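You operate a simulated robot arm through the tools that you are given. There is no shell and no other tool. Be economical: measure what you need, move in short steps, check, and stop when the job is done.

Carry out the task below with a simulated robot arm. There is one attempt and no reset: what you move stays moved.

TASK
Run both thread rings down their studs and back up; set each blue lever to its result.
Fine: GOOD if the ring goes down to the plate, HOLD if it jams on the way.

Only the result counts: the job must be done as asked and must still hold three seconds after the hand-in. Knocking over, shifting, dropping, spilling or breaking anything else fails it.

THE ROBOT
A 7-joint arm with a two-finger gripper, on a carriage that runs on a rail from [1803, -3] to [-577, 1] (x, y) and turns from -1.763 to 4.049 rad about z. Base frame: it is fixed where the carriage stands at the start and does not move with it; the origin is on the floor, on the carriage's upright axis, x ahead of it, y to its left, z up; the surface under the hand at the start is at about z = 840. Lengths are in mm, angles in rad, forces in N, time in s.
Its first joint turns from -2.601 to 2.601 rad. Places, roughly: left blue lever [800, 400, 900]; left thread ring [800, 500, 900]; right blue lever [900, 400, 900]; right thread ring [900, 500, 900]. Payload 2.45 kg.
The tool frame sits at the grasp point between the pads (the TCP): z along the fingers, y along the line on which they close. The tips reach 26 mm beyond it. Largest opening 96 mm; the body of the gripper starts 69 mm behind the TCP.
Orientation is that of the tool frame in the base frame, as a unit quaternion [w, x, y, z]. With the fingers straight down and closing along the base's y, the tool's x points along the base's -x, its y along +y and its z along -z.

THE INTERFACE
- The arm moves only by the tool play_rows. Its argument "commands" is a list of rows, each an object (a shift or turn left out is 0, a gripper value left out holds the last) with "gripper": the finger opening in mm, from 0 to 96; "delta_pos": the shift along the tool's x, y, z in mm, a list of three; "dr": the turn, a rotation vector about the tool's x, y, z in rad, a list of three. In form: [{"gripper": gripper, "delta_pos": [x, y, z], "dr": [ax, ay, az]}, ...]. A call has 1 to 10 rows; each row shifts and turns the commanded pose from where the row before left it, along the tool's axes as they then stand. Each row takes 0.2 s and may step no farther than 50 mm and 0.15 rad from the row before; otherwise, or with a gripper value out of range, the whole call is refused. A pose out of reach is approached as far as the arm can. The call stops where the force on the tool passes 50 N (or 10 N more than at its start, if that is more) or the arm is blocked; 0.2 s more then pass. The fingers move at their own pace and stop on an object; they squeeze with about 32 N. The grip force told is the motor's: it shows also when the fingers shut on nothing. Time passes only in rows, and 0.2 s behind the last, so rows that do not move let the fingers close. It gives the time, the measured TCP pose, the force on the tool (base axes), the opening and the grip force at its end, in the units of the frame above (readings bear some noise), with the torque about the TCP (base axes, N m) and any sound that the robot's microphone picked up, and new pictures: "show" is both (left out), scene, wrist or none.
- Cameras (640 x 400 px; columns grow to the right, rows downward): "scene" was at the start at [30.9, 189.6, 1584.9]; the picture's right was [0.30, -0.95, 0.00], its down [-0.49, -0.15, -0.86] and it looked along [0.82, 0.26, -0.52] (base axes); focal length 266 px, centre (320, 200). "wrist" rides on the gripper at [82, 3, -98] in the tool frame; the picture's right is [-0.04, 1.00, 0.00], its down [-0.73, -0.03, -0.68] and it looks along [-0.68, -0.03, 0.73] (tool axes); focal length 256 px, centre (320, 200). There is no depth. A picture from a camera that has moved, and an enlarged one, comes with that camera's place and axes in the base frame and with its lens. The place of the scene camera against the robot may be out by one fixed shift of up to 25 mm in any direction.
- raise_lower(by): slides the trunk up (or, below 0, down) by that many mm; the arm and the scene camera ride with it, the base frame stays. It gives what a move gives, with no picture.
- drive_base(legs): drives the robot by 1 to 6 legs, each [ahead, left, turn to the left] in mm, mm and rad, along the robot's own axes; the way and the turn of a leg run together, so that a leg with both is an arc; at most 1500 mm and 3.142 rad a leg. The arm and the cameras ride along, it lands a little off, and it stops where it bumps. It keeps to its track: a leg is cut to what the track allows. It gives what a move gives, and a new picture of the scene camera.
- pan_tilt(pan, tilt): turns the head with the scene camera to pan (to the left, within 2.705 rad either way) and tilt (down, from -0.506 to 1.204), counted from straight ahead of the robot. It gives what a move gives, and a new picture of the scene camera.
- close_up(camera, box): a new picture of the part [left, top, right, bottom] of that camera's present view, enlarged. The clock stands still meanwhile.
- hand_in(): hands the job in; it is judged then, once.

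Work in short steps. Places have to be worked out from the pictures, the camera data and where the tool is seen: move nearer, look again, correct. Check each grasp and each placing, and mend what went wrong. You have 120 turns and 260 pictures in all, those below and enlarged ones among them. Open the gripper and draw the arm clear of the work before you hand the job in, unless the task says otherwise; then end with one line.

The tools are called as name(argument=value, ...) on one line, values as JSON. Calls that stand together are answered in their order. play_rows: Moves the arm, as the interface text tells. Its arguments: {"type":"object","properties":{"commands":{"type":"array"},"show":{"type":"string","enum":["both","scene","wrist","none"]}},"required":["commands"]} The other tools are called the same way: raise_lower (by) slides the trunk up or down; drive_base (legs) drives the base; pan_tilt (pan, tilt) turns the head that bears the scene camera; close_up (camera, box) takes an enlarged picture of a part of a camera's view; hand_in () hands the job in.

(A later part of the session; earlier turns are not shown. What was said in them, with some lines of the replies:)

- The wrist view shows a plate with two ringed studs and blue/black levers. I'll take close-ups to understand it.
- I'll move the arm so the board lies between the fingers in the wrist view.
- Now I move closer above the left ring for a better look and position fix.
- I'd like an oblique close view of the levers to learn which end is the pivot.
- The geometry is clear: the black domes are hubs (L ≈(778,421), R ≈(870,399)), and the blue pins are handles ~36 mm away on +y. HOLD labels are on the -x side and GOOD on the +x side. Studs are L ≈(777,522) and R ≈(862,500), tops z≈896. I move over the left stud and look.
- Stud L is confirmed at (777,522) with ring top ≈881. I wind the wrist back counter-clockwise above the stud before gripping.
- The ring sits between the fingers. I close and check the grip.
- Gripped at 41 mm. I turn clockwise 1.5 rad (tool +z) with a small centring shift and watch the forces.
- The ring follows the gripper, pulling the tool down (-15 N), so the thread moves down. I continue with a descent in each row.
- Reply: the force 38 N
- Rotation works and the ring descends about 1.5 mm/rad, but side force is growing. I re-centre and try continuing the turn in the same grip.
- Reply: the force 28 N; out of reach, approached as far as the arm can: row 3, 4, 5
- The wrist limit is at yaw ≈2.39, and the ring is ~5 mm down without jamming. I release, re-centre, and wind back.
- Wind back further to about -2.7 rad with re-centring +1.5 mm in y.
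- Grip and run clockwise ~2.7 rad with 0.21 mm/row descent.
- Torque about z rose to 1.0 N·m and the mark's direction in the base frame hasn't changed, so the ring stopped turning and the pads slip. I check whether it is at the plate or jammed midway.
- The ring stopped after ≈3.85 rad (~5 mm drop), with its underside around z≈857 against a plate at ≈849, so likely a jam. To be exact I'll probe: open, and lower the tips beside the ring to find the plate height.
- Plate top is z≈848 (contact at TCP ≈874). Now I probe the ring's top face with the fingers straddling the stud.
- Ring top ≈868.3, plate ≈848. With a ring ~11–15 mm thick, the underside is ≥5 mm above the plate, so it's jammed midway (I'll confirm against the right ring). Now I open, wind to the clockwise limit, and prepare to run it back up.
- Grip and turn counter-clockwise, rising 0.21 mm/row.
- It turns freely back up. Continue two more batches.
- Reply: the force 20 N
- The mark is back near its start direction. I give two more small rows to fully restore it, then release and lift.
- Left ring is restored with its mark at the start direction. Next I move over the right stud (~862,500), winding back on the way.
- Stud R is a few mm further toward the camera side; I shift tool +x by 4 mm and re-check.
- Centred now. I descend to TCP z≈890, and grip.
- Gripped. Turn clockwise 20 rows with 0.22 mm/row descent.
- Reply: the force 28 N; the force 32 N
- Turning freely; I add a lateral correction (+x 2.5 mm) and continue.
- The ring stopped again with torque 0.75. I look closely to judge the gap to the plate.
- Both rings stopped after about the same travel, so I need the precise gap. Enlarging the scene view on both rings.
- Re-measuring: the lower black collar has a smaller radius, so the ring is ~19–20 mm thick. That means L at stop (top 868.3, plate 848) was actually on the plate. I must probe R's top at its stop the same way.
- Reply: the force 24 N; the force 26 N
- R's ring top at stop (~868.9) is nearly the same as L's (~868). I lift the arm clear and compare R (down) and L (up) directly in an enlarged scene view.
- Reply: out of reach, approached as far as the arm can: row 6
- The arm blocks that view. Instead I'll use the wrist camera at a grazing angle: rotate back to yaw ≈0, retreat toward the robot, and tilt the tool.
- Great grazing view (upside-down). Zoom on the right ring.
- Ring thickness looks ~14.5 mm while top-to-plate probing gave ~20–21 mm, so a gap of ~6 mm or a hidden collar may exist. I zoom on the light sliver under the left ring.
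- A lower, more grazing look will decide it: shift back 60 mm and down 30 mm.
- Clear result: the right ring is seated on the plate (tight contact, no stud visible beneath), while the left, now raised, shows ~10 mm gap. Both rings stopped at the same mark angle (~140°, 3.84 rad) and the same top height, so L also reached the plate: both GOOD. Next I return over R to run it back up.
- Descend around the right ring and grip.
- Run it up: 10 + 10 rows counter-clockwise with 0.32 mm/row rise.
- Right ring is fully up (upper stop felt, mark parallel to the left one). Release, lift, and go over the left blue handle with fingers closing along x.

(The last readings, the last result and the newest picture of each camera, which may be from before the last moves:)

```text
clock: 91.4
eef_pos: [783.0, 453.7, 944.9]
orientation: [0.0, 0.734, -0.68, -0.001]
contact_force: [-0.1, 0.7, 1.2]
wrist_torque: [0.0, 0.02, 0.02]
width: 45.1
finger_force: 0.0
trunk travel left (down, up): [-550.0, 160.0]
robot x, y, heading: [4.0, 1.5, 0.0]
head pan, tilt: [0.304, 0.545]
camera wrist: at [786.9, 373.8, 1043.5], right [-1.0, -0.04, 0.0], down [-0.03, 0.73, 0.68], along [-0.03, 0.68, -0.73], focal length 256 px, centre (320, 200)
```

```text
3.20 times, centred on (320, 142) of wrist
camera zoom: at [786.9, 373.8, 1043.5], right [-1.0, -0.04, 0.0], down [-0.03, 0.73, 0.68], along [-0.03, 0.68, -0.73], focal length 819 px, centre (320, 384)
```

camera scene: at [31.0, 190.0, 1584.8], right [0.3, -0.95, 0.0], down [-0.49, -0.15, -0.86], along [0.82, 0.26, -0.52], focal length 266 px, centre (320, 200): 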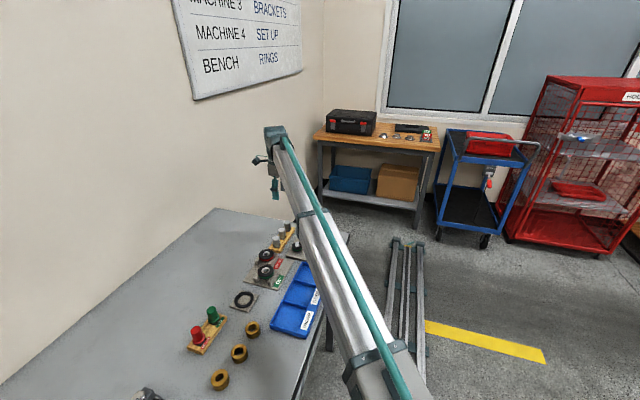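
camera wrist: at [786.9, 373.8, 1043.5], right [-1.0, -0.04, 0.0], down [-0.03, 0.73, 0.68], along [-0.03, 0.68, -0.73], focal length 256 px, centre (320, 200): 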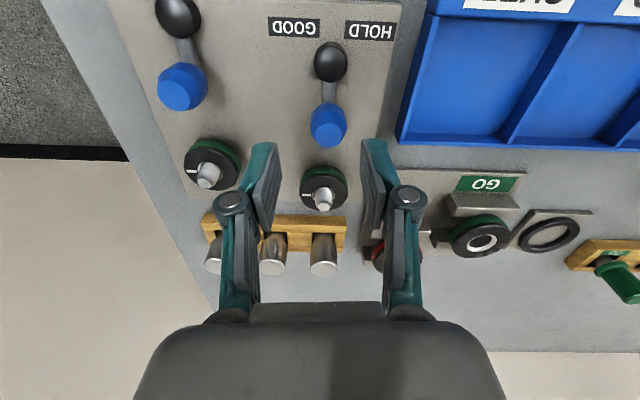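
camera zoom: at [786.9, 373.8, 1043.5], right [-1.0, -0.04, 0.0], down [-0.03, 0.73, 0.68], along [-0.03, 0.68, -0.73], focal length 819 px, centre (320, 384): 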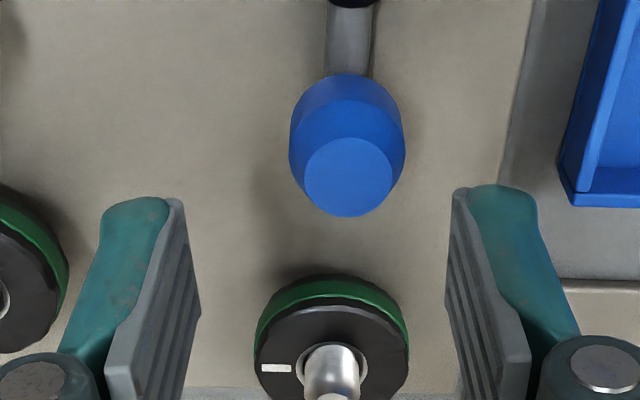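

Handle top is at ≈(777.5,455.7). I align, descend and grip it lightly.

play_rows(commands=[{"delta_pos": [-2.3, 5.4, 0]}, {"delta_pos": [0, 0, 25]}, {"delta_pos": [0, 0, 25]}, {}, {"gripper": 10}, {}, {}], show="wrist")

```text
clock: 93.0
eef_pos: [778.7, 454.6, 896.2]
orientation: [0.001, 0.733, -0.68, -0.001]
contact_force: [-1.0, 0.4, -2.2]
wrist_torque: [0.39, 0.01, -0.03]
width: 24.2
finger_force: 45.9
trunk travel left (down, up): [-550.0, 160.0]
robot x, y, heading: [-3.0, -2.0, -0.001]
head pan, tilt: [0.304, 0.545]
camera wrist: at [781.7, 374.4, 994.5], right [-1.0, -0.04, 0.0], down [-0.03, 0.73, 0.68], along [-0.03, 0.68, -0.73], focal length 256 px, centre (320, 200)
```

wrist: 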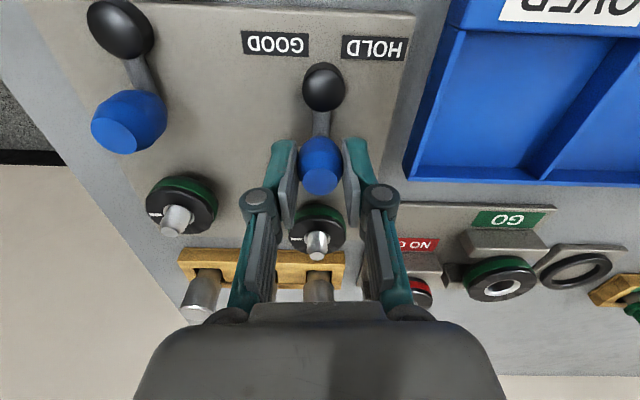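

Gripped. I swing it clockwise (toward +x, GOOD) about the hub in small arcs and watch forces.

play_rows(commands=[{"delta_pos": [0.25, -4.13, 0], "dr": [0, 0, 0.12]}, {"delta_pos": [0.25, -4.13, 0], "dr": [0, 0, 0.12]}, {"delta_pos": [0.25, -4.13, 0], "dr": [0, 0, 0.12]}, {"delta_pos": [0.25, -4.13, 0], "dr": [0, 0, 0.12]}], show="wrist")

```text
clock: 94.0
eef_pos: [793.4, 450.7, 897.5]
orientation: [-0.001, -0.55, 0.835, 0.0]
contact_force: [-8.0, -15.6, -6.8]
wrist_torque: [-0.24, 0.12, -0.01]
width: 24.1
finger_force: 45.3
trunk travel left (down, up): [-550.0, 160.0]
robot x, y, heading: [2.1, 0.6, -0.002]
head pan, tilt: [0.304, 0.545]
camera wrist: at [759.5, 378.5, 994.9], right [-0.9, 0.43, 0.0], down [0.32, 0.66, 0.68], along [0.29, 0.61, -0.74], focal length 256 px, centre (320, 200)
```

wrist: 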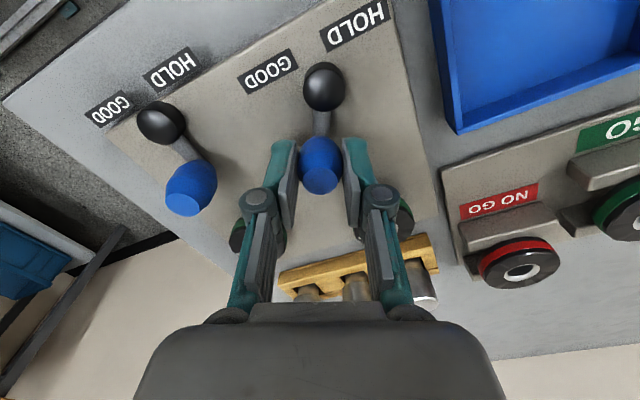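

The lever turns about the black hub. Continue.

play_rows(commands=[{"delta_pos": [1.0, -4.13, 0], "dr": [0, 0, 0.12]}, {"delta_pos": [0.5, -4.13, 0], "dr": [0, 0, 0.12]}, {"delta_pos": [0.25, -4.13, 0], "dr": [0, 0, 0.12]}, {"delta_pos": [0.25, -4.13, 0], "dr": [0, 0, 0.12]}], show="wrist")

```text
clock: 95.0
eef_pos: [799.2, 449.8, 898.9]
orientation: [-0.001, -0.34, 0.94, 0.005]
contact_force: [-29.4, 21.0, 8.5]
wrist_torque: [0.06, 1.0, 0.44]
width: 23.3
finger_force: 45.3
trunk travel left (down, up): [-550.0, 160.0]
robot x, y, heading: [-0.3, 3.5, 0.004]
head pan, tilt: [0.304, 0.545]
camera wrist: at [736.0, 401.5, 997.0], right [-0.61, 0.79, 0.01], down [0.59, 0.44, 0.68], along [0.54, 0.42, -0.73], focal length 256 px, centre (320, 200)
```

wrist: 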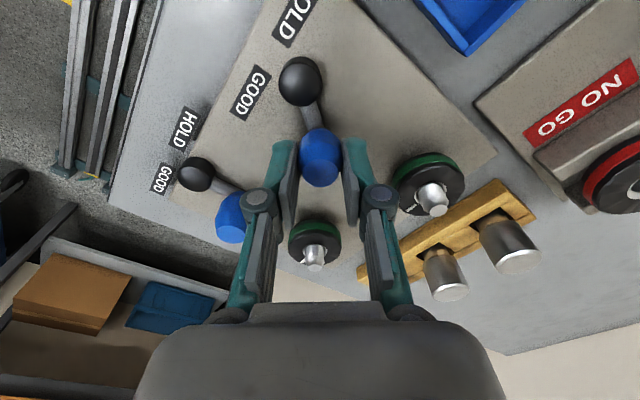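

The lever hit its end stop at ~0.65 rad. I release, back off upward, and look at hub, lever and labels to verify which label it indicates.

play_rows(commands=[{"delta_pos": [0, 3, 0], "gripper": 45}, {}, {"delta_pos": [0, 0, -30]}, {"delta_pos": [0, 0, -40]}, {}], show="wrist")

close_up(camera="wrist", box=[180, 20, 380, 145])

```text
clock: 96.2
eef_pos: [804.3, 444.4, 968.1]
orientation: [0.0, -0.337, 0.942, 0.001]
contact_force: [1.1, 0.1, 0.4]
wrist_torque: [0.01, -0.01, 0.04]
width: 45.0
finger_force: 0.1
trunk travel left (down, up): [-550.0, 160.0]
robot x, y, heading: [-3.0, -1.1, -0.002]
head pan, tilt: [0.304, 0.545]
camera wrist: at [739.8, 396.8, 1066.3], right [-0.6, 0.8, 0.0], down [0.59, 0.44, 0.68], along [0.54, 0.41, -0.73], focal length 256 px, centre (320, 200)
```

wrist: 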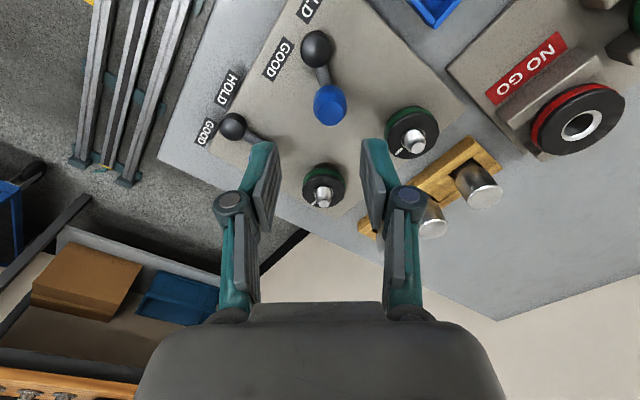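

```text
3.20 times, centred on (280, 82) of wrist
camera zoom: at [739.8, 396.8, 1066.3], right [-0.6, 0.8, 0.0], down [0.59, 0.44, 0.68], along [0.54, 0.41, -0.73], focal length 819 px, centre (448, 576)
```

zoom: 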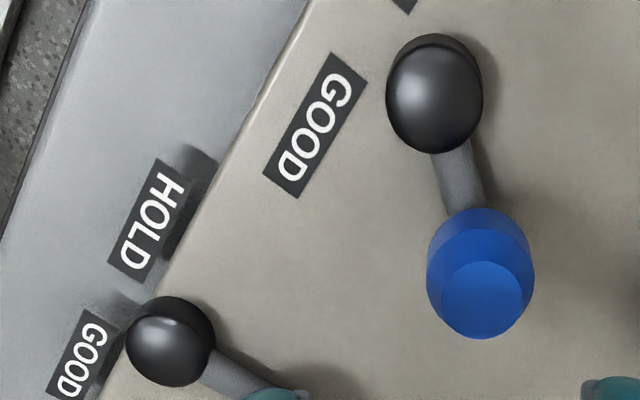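

Lever L sits at ≈33° toward GOOD (+x) and stays. Next the right lever: rotate back and move over its handle (~(863,430)).

play_rows(commands=[{"dr": [0, 0, -0.15]}, {"dr": [0, 0, -0.15]}, {"dr": [0, 0, -0.15]}, {"dr": [0, 0, -0.15]}, {"dr": [0, 0, -0.15]}, {"dr": [0, 0, -0.15]}, {"delta_pos": [8, -29.5, 0]}, {"delta_pos": [8, -29.5, 0]}, {"delta_pos": [0, 0, 24]}, {}], show="wrist")

close_up(camera="wrist", box=[220, 60, 420, 185])

```text
clock: 98.4
eef_pos: [865.2, 430.8, 942.0]
orientation: [-0.001, 0.713, -0.701, 0.0]
contact_force: [0.1, 0.0, -0.4]
wrist_torque: [-0.04, -0.01, -0.01]
width: 45.1
finger_force: 0.1
trunk travel left (down, up): [-550.0, 160.0]
robot x, y, heading: [1.8, -1.7, -0.002]
head pan, tilt: [0.304, 0.545]
camera wrist: at [863.3, 350.3, 1040.4], right [-1.0, 0.02, 0.0], down [0.02, 0.73, 0.68], along [0.02, 0.68, -0.73], focal length 256 px, centre (320, 200)
```

wrist: 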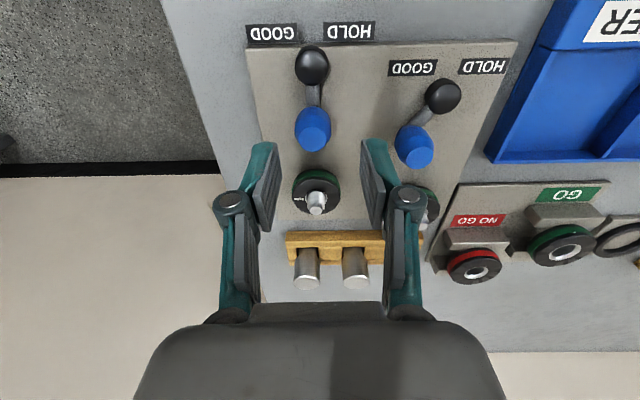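

```text
3.20 times, centred on (320, 122) of wrist
camera zoom: at [863.3, 350.3, 1040.4], right [-1.0, 0.02, 0.0], down [0.02, 0.73, 0.68], along [0.02, 0.68, -0.73], focal length 819 px, centre (320, 448)
```

zoom: 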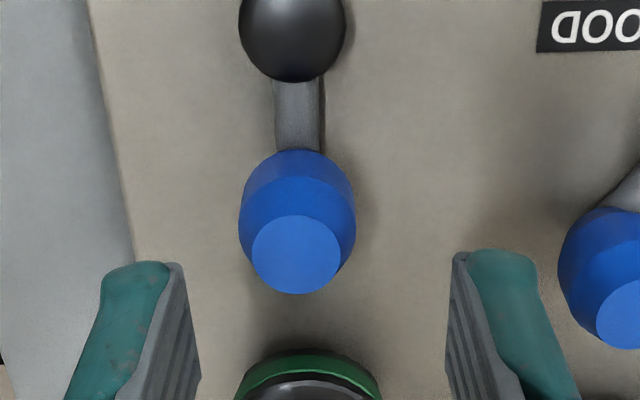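

R handle top ≈(870.4,433.4). Align, descend, grip.

play_rows(commands=[{"delta_pos": [-2.6, -5.2, 0]}, {"delta_pos": [0, 0, 23]}, {"delta_pos": [0, 0, 23]}, {}, {"gripper": 10}, {}, {}], show="wrist")

```text
clock: 100.0
eef_pos: [869.8, 433.5, 896.8]
orientation: [-0.001, 0.713, -0.701, -0.001]
contact_force: [1.0, 0.1, -0.9]
wrist_torque: [0.21, 0.01, 0.01]
width: 24.2
finger_force: 45.6
trunk travel left (down, up): [-550.0, 160.0]
robot x, y, heading: [1.4, 4.6, 0.0]
head pan, tilt: [0.304, 0.545]
camera wrist: at [867.8, 352.2, 994.3], right [-1.0, 0.02, 0.0], down [0.02, 0.73, 0.68], along [0.02, 0.68, -0.73], focal length 256 px, centre (320, 200)
```

wrist: 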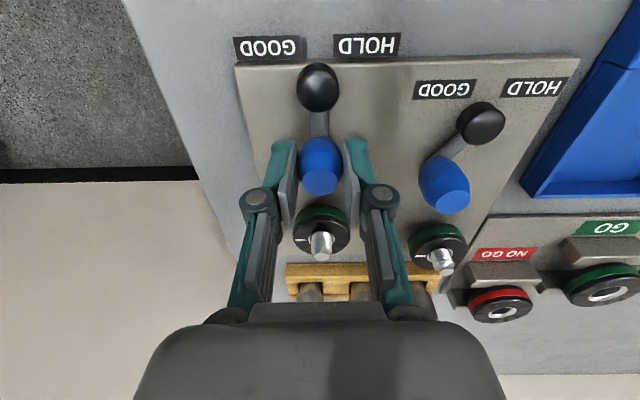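

Gripped. Swing clockwise (+x, GOOD) to its end.

play_rows(commands=[{"delta_pos": [0.4, -4.13, 0], "dr": [0, 0, 0.12]}, {"delta_pos": [0.4, -4.13, 0], "dr": [0, 0, 0.12]}, {"delta_pos": [0.4, -4.13, 0], "dr": [0, 0, 0.12]}, {"delta_pos": [0.4, -4.13, 0], "dr": [0, 0, 0.12]}, {"delta_pos": [0.4, -4.13, 0], "dr": [0, 0, 0.12]}, {"delta_pos": [0.25, -4.13, 0], "dr": [0, 0, 0.12]}, {"delta_pos": [0.25, -3, 0], "dr": [0, 0, 0.1]}], show="wrist")

```text
clock: 101.6
eef_pos: [887.9, 426.1, 897.3]
orientation: [-0.001, -0.375, 0.927, 0.002]
contact_force: [-19.3, 10.6, 0.7]
wrist_torque: [0.11, 0.71, 0.43]
width: 23.9
finger_force: 45.2
trunk travel left (down, up): [-550.0, 160.0]
robot x, y, heading: [3.3, -0.9, 0.001]
head pan, tilt: [0.304, 0.545]
camera wrist: at [829.0, 372.9, 995.8], right [-0.67, 0.75, 0.0], down [0.55, 0.49, 0.68], along [0.5, 0.45, -0.74], focal length 256 px, centre (320, 200)
```

wrist: 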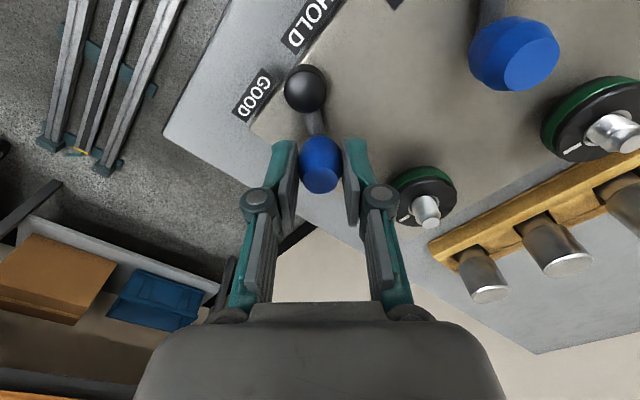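

At its end stop too. Release, lift and retreat, then verify everything.

play_rows(commands=[{"gripper": 45}, {}, {"delta_pos": [0, 0, -35]}, {"delta_pos": [0, 0, -45]}, {"delta_pos": [45, 0, -20]}, {"delta_pos": [45, 0, -20]}, {"delta_pos": [30, 0, -20]}, {}], show="wrist")

close_up(camera="wrist", box=[200, 60, 440, 210])

```text
clock: 103.4
eef_pos: [807.3, 339.0, 1036.0]
orientation: [0.0, -0.374, 0.927, 0.001]
contact_force: [-0.1, 1.1, -0.6]
wrist_torque: [0.0, 0.01, -0.02]
width: 45.2
finger_force: 0.0
trunk travel left (down, up): [-550.0, 160.0]
robot x, y, heading: [1.9, -3.1, 0.002]
head pan, tilt: [0.304, 0.545]
camera wrist: at [747.0, 286.6, 1134.4], right [-0.66, 0.75, 0.0], down [0.55, 0.49, 0.68], along [0.51, 0.45, -0.73], focal length 256 px, centre (320, 200)
```

wrist: 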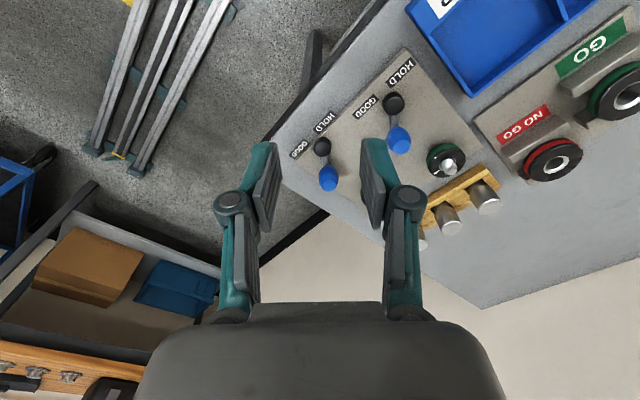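

```text
2.67 times, centred on (320, 135) of wrist
camera zoom: at [747.0, 286.6, 1134.4], right [-0.66, 0.75, 0.0], down [0.55, 0.49, 0.68], along [0.51, 0.45, -0.73], focal length 683 px, centre (320, 373)
```

zoom: 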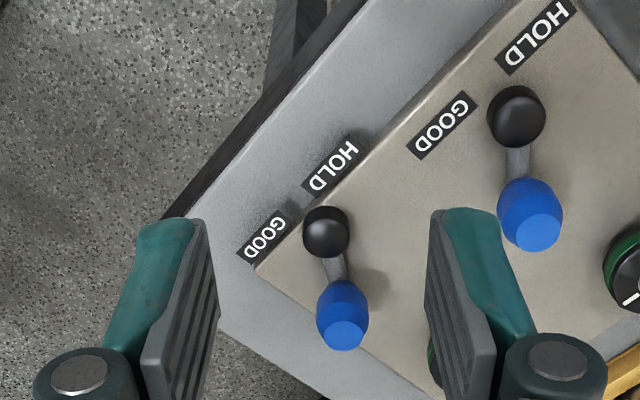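

Both levers stand at ≈36° on the GOOD side. Both rings are back up with their marks in the starting direction, and the gripper is open and clear. Handing in.

hand_in()

```text
The job is handed in.
```

I ran both thread rings down and back up and set both blue levers to GOOD. The right ring was clearly sitting on the plate. I judged that the left one reached it too, because it stopped at the same turn and height, but I didn't see it on the plate directly.
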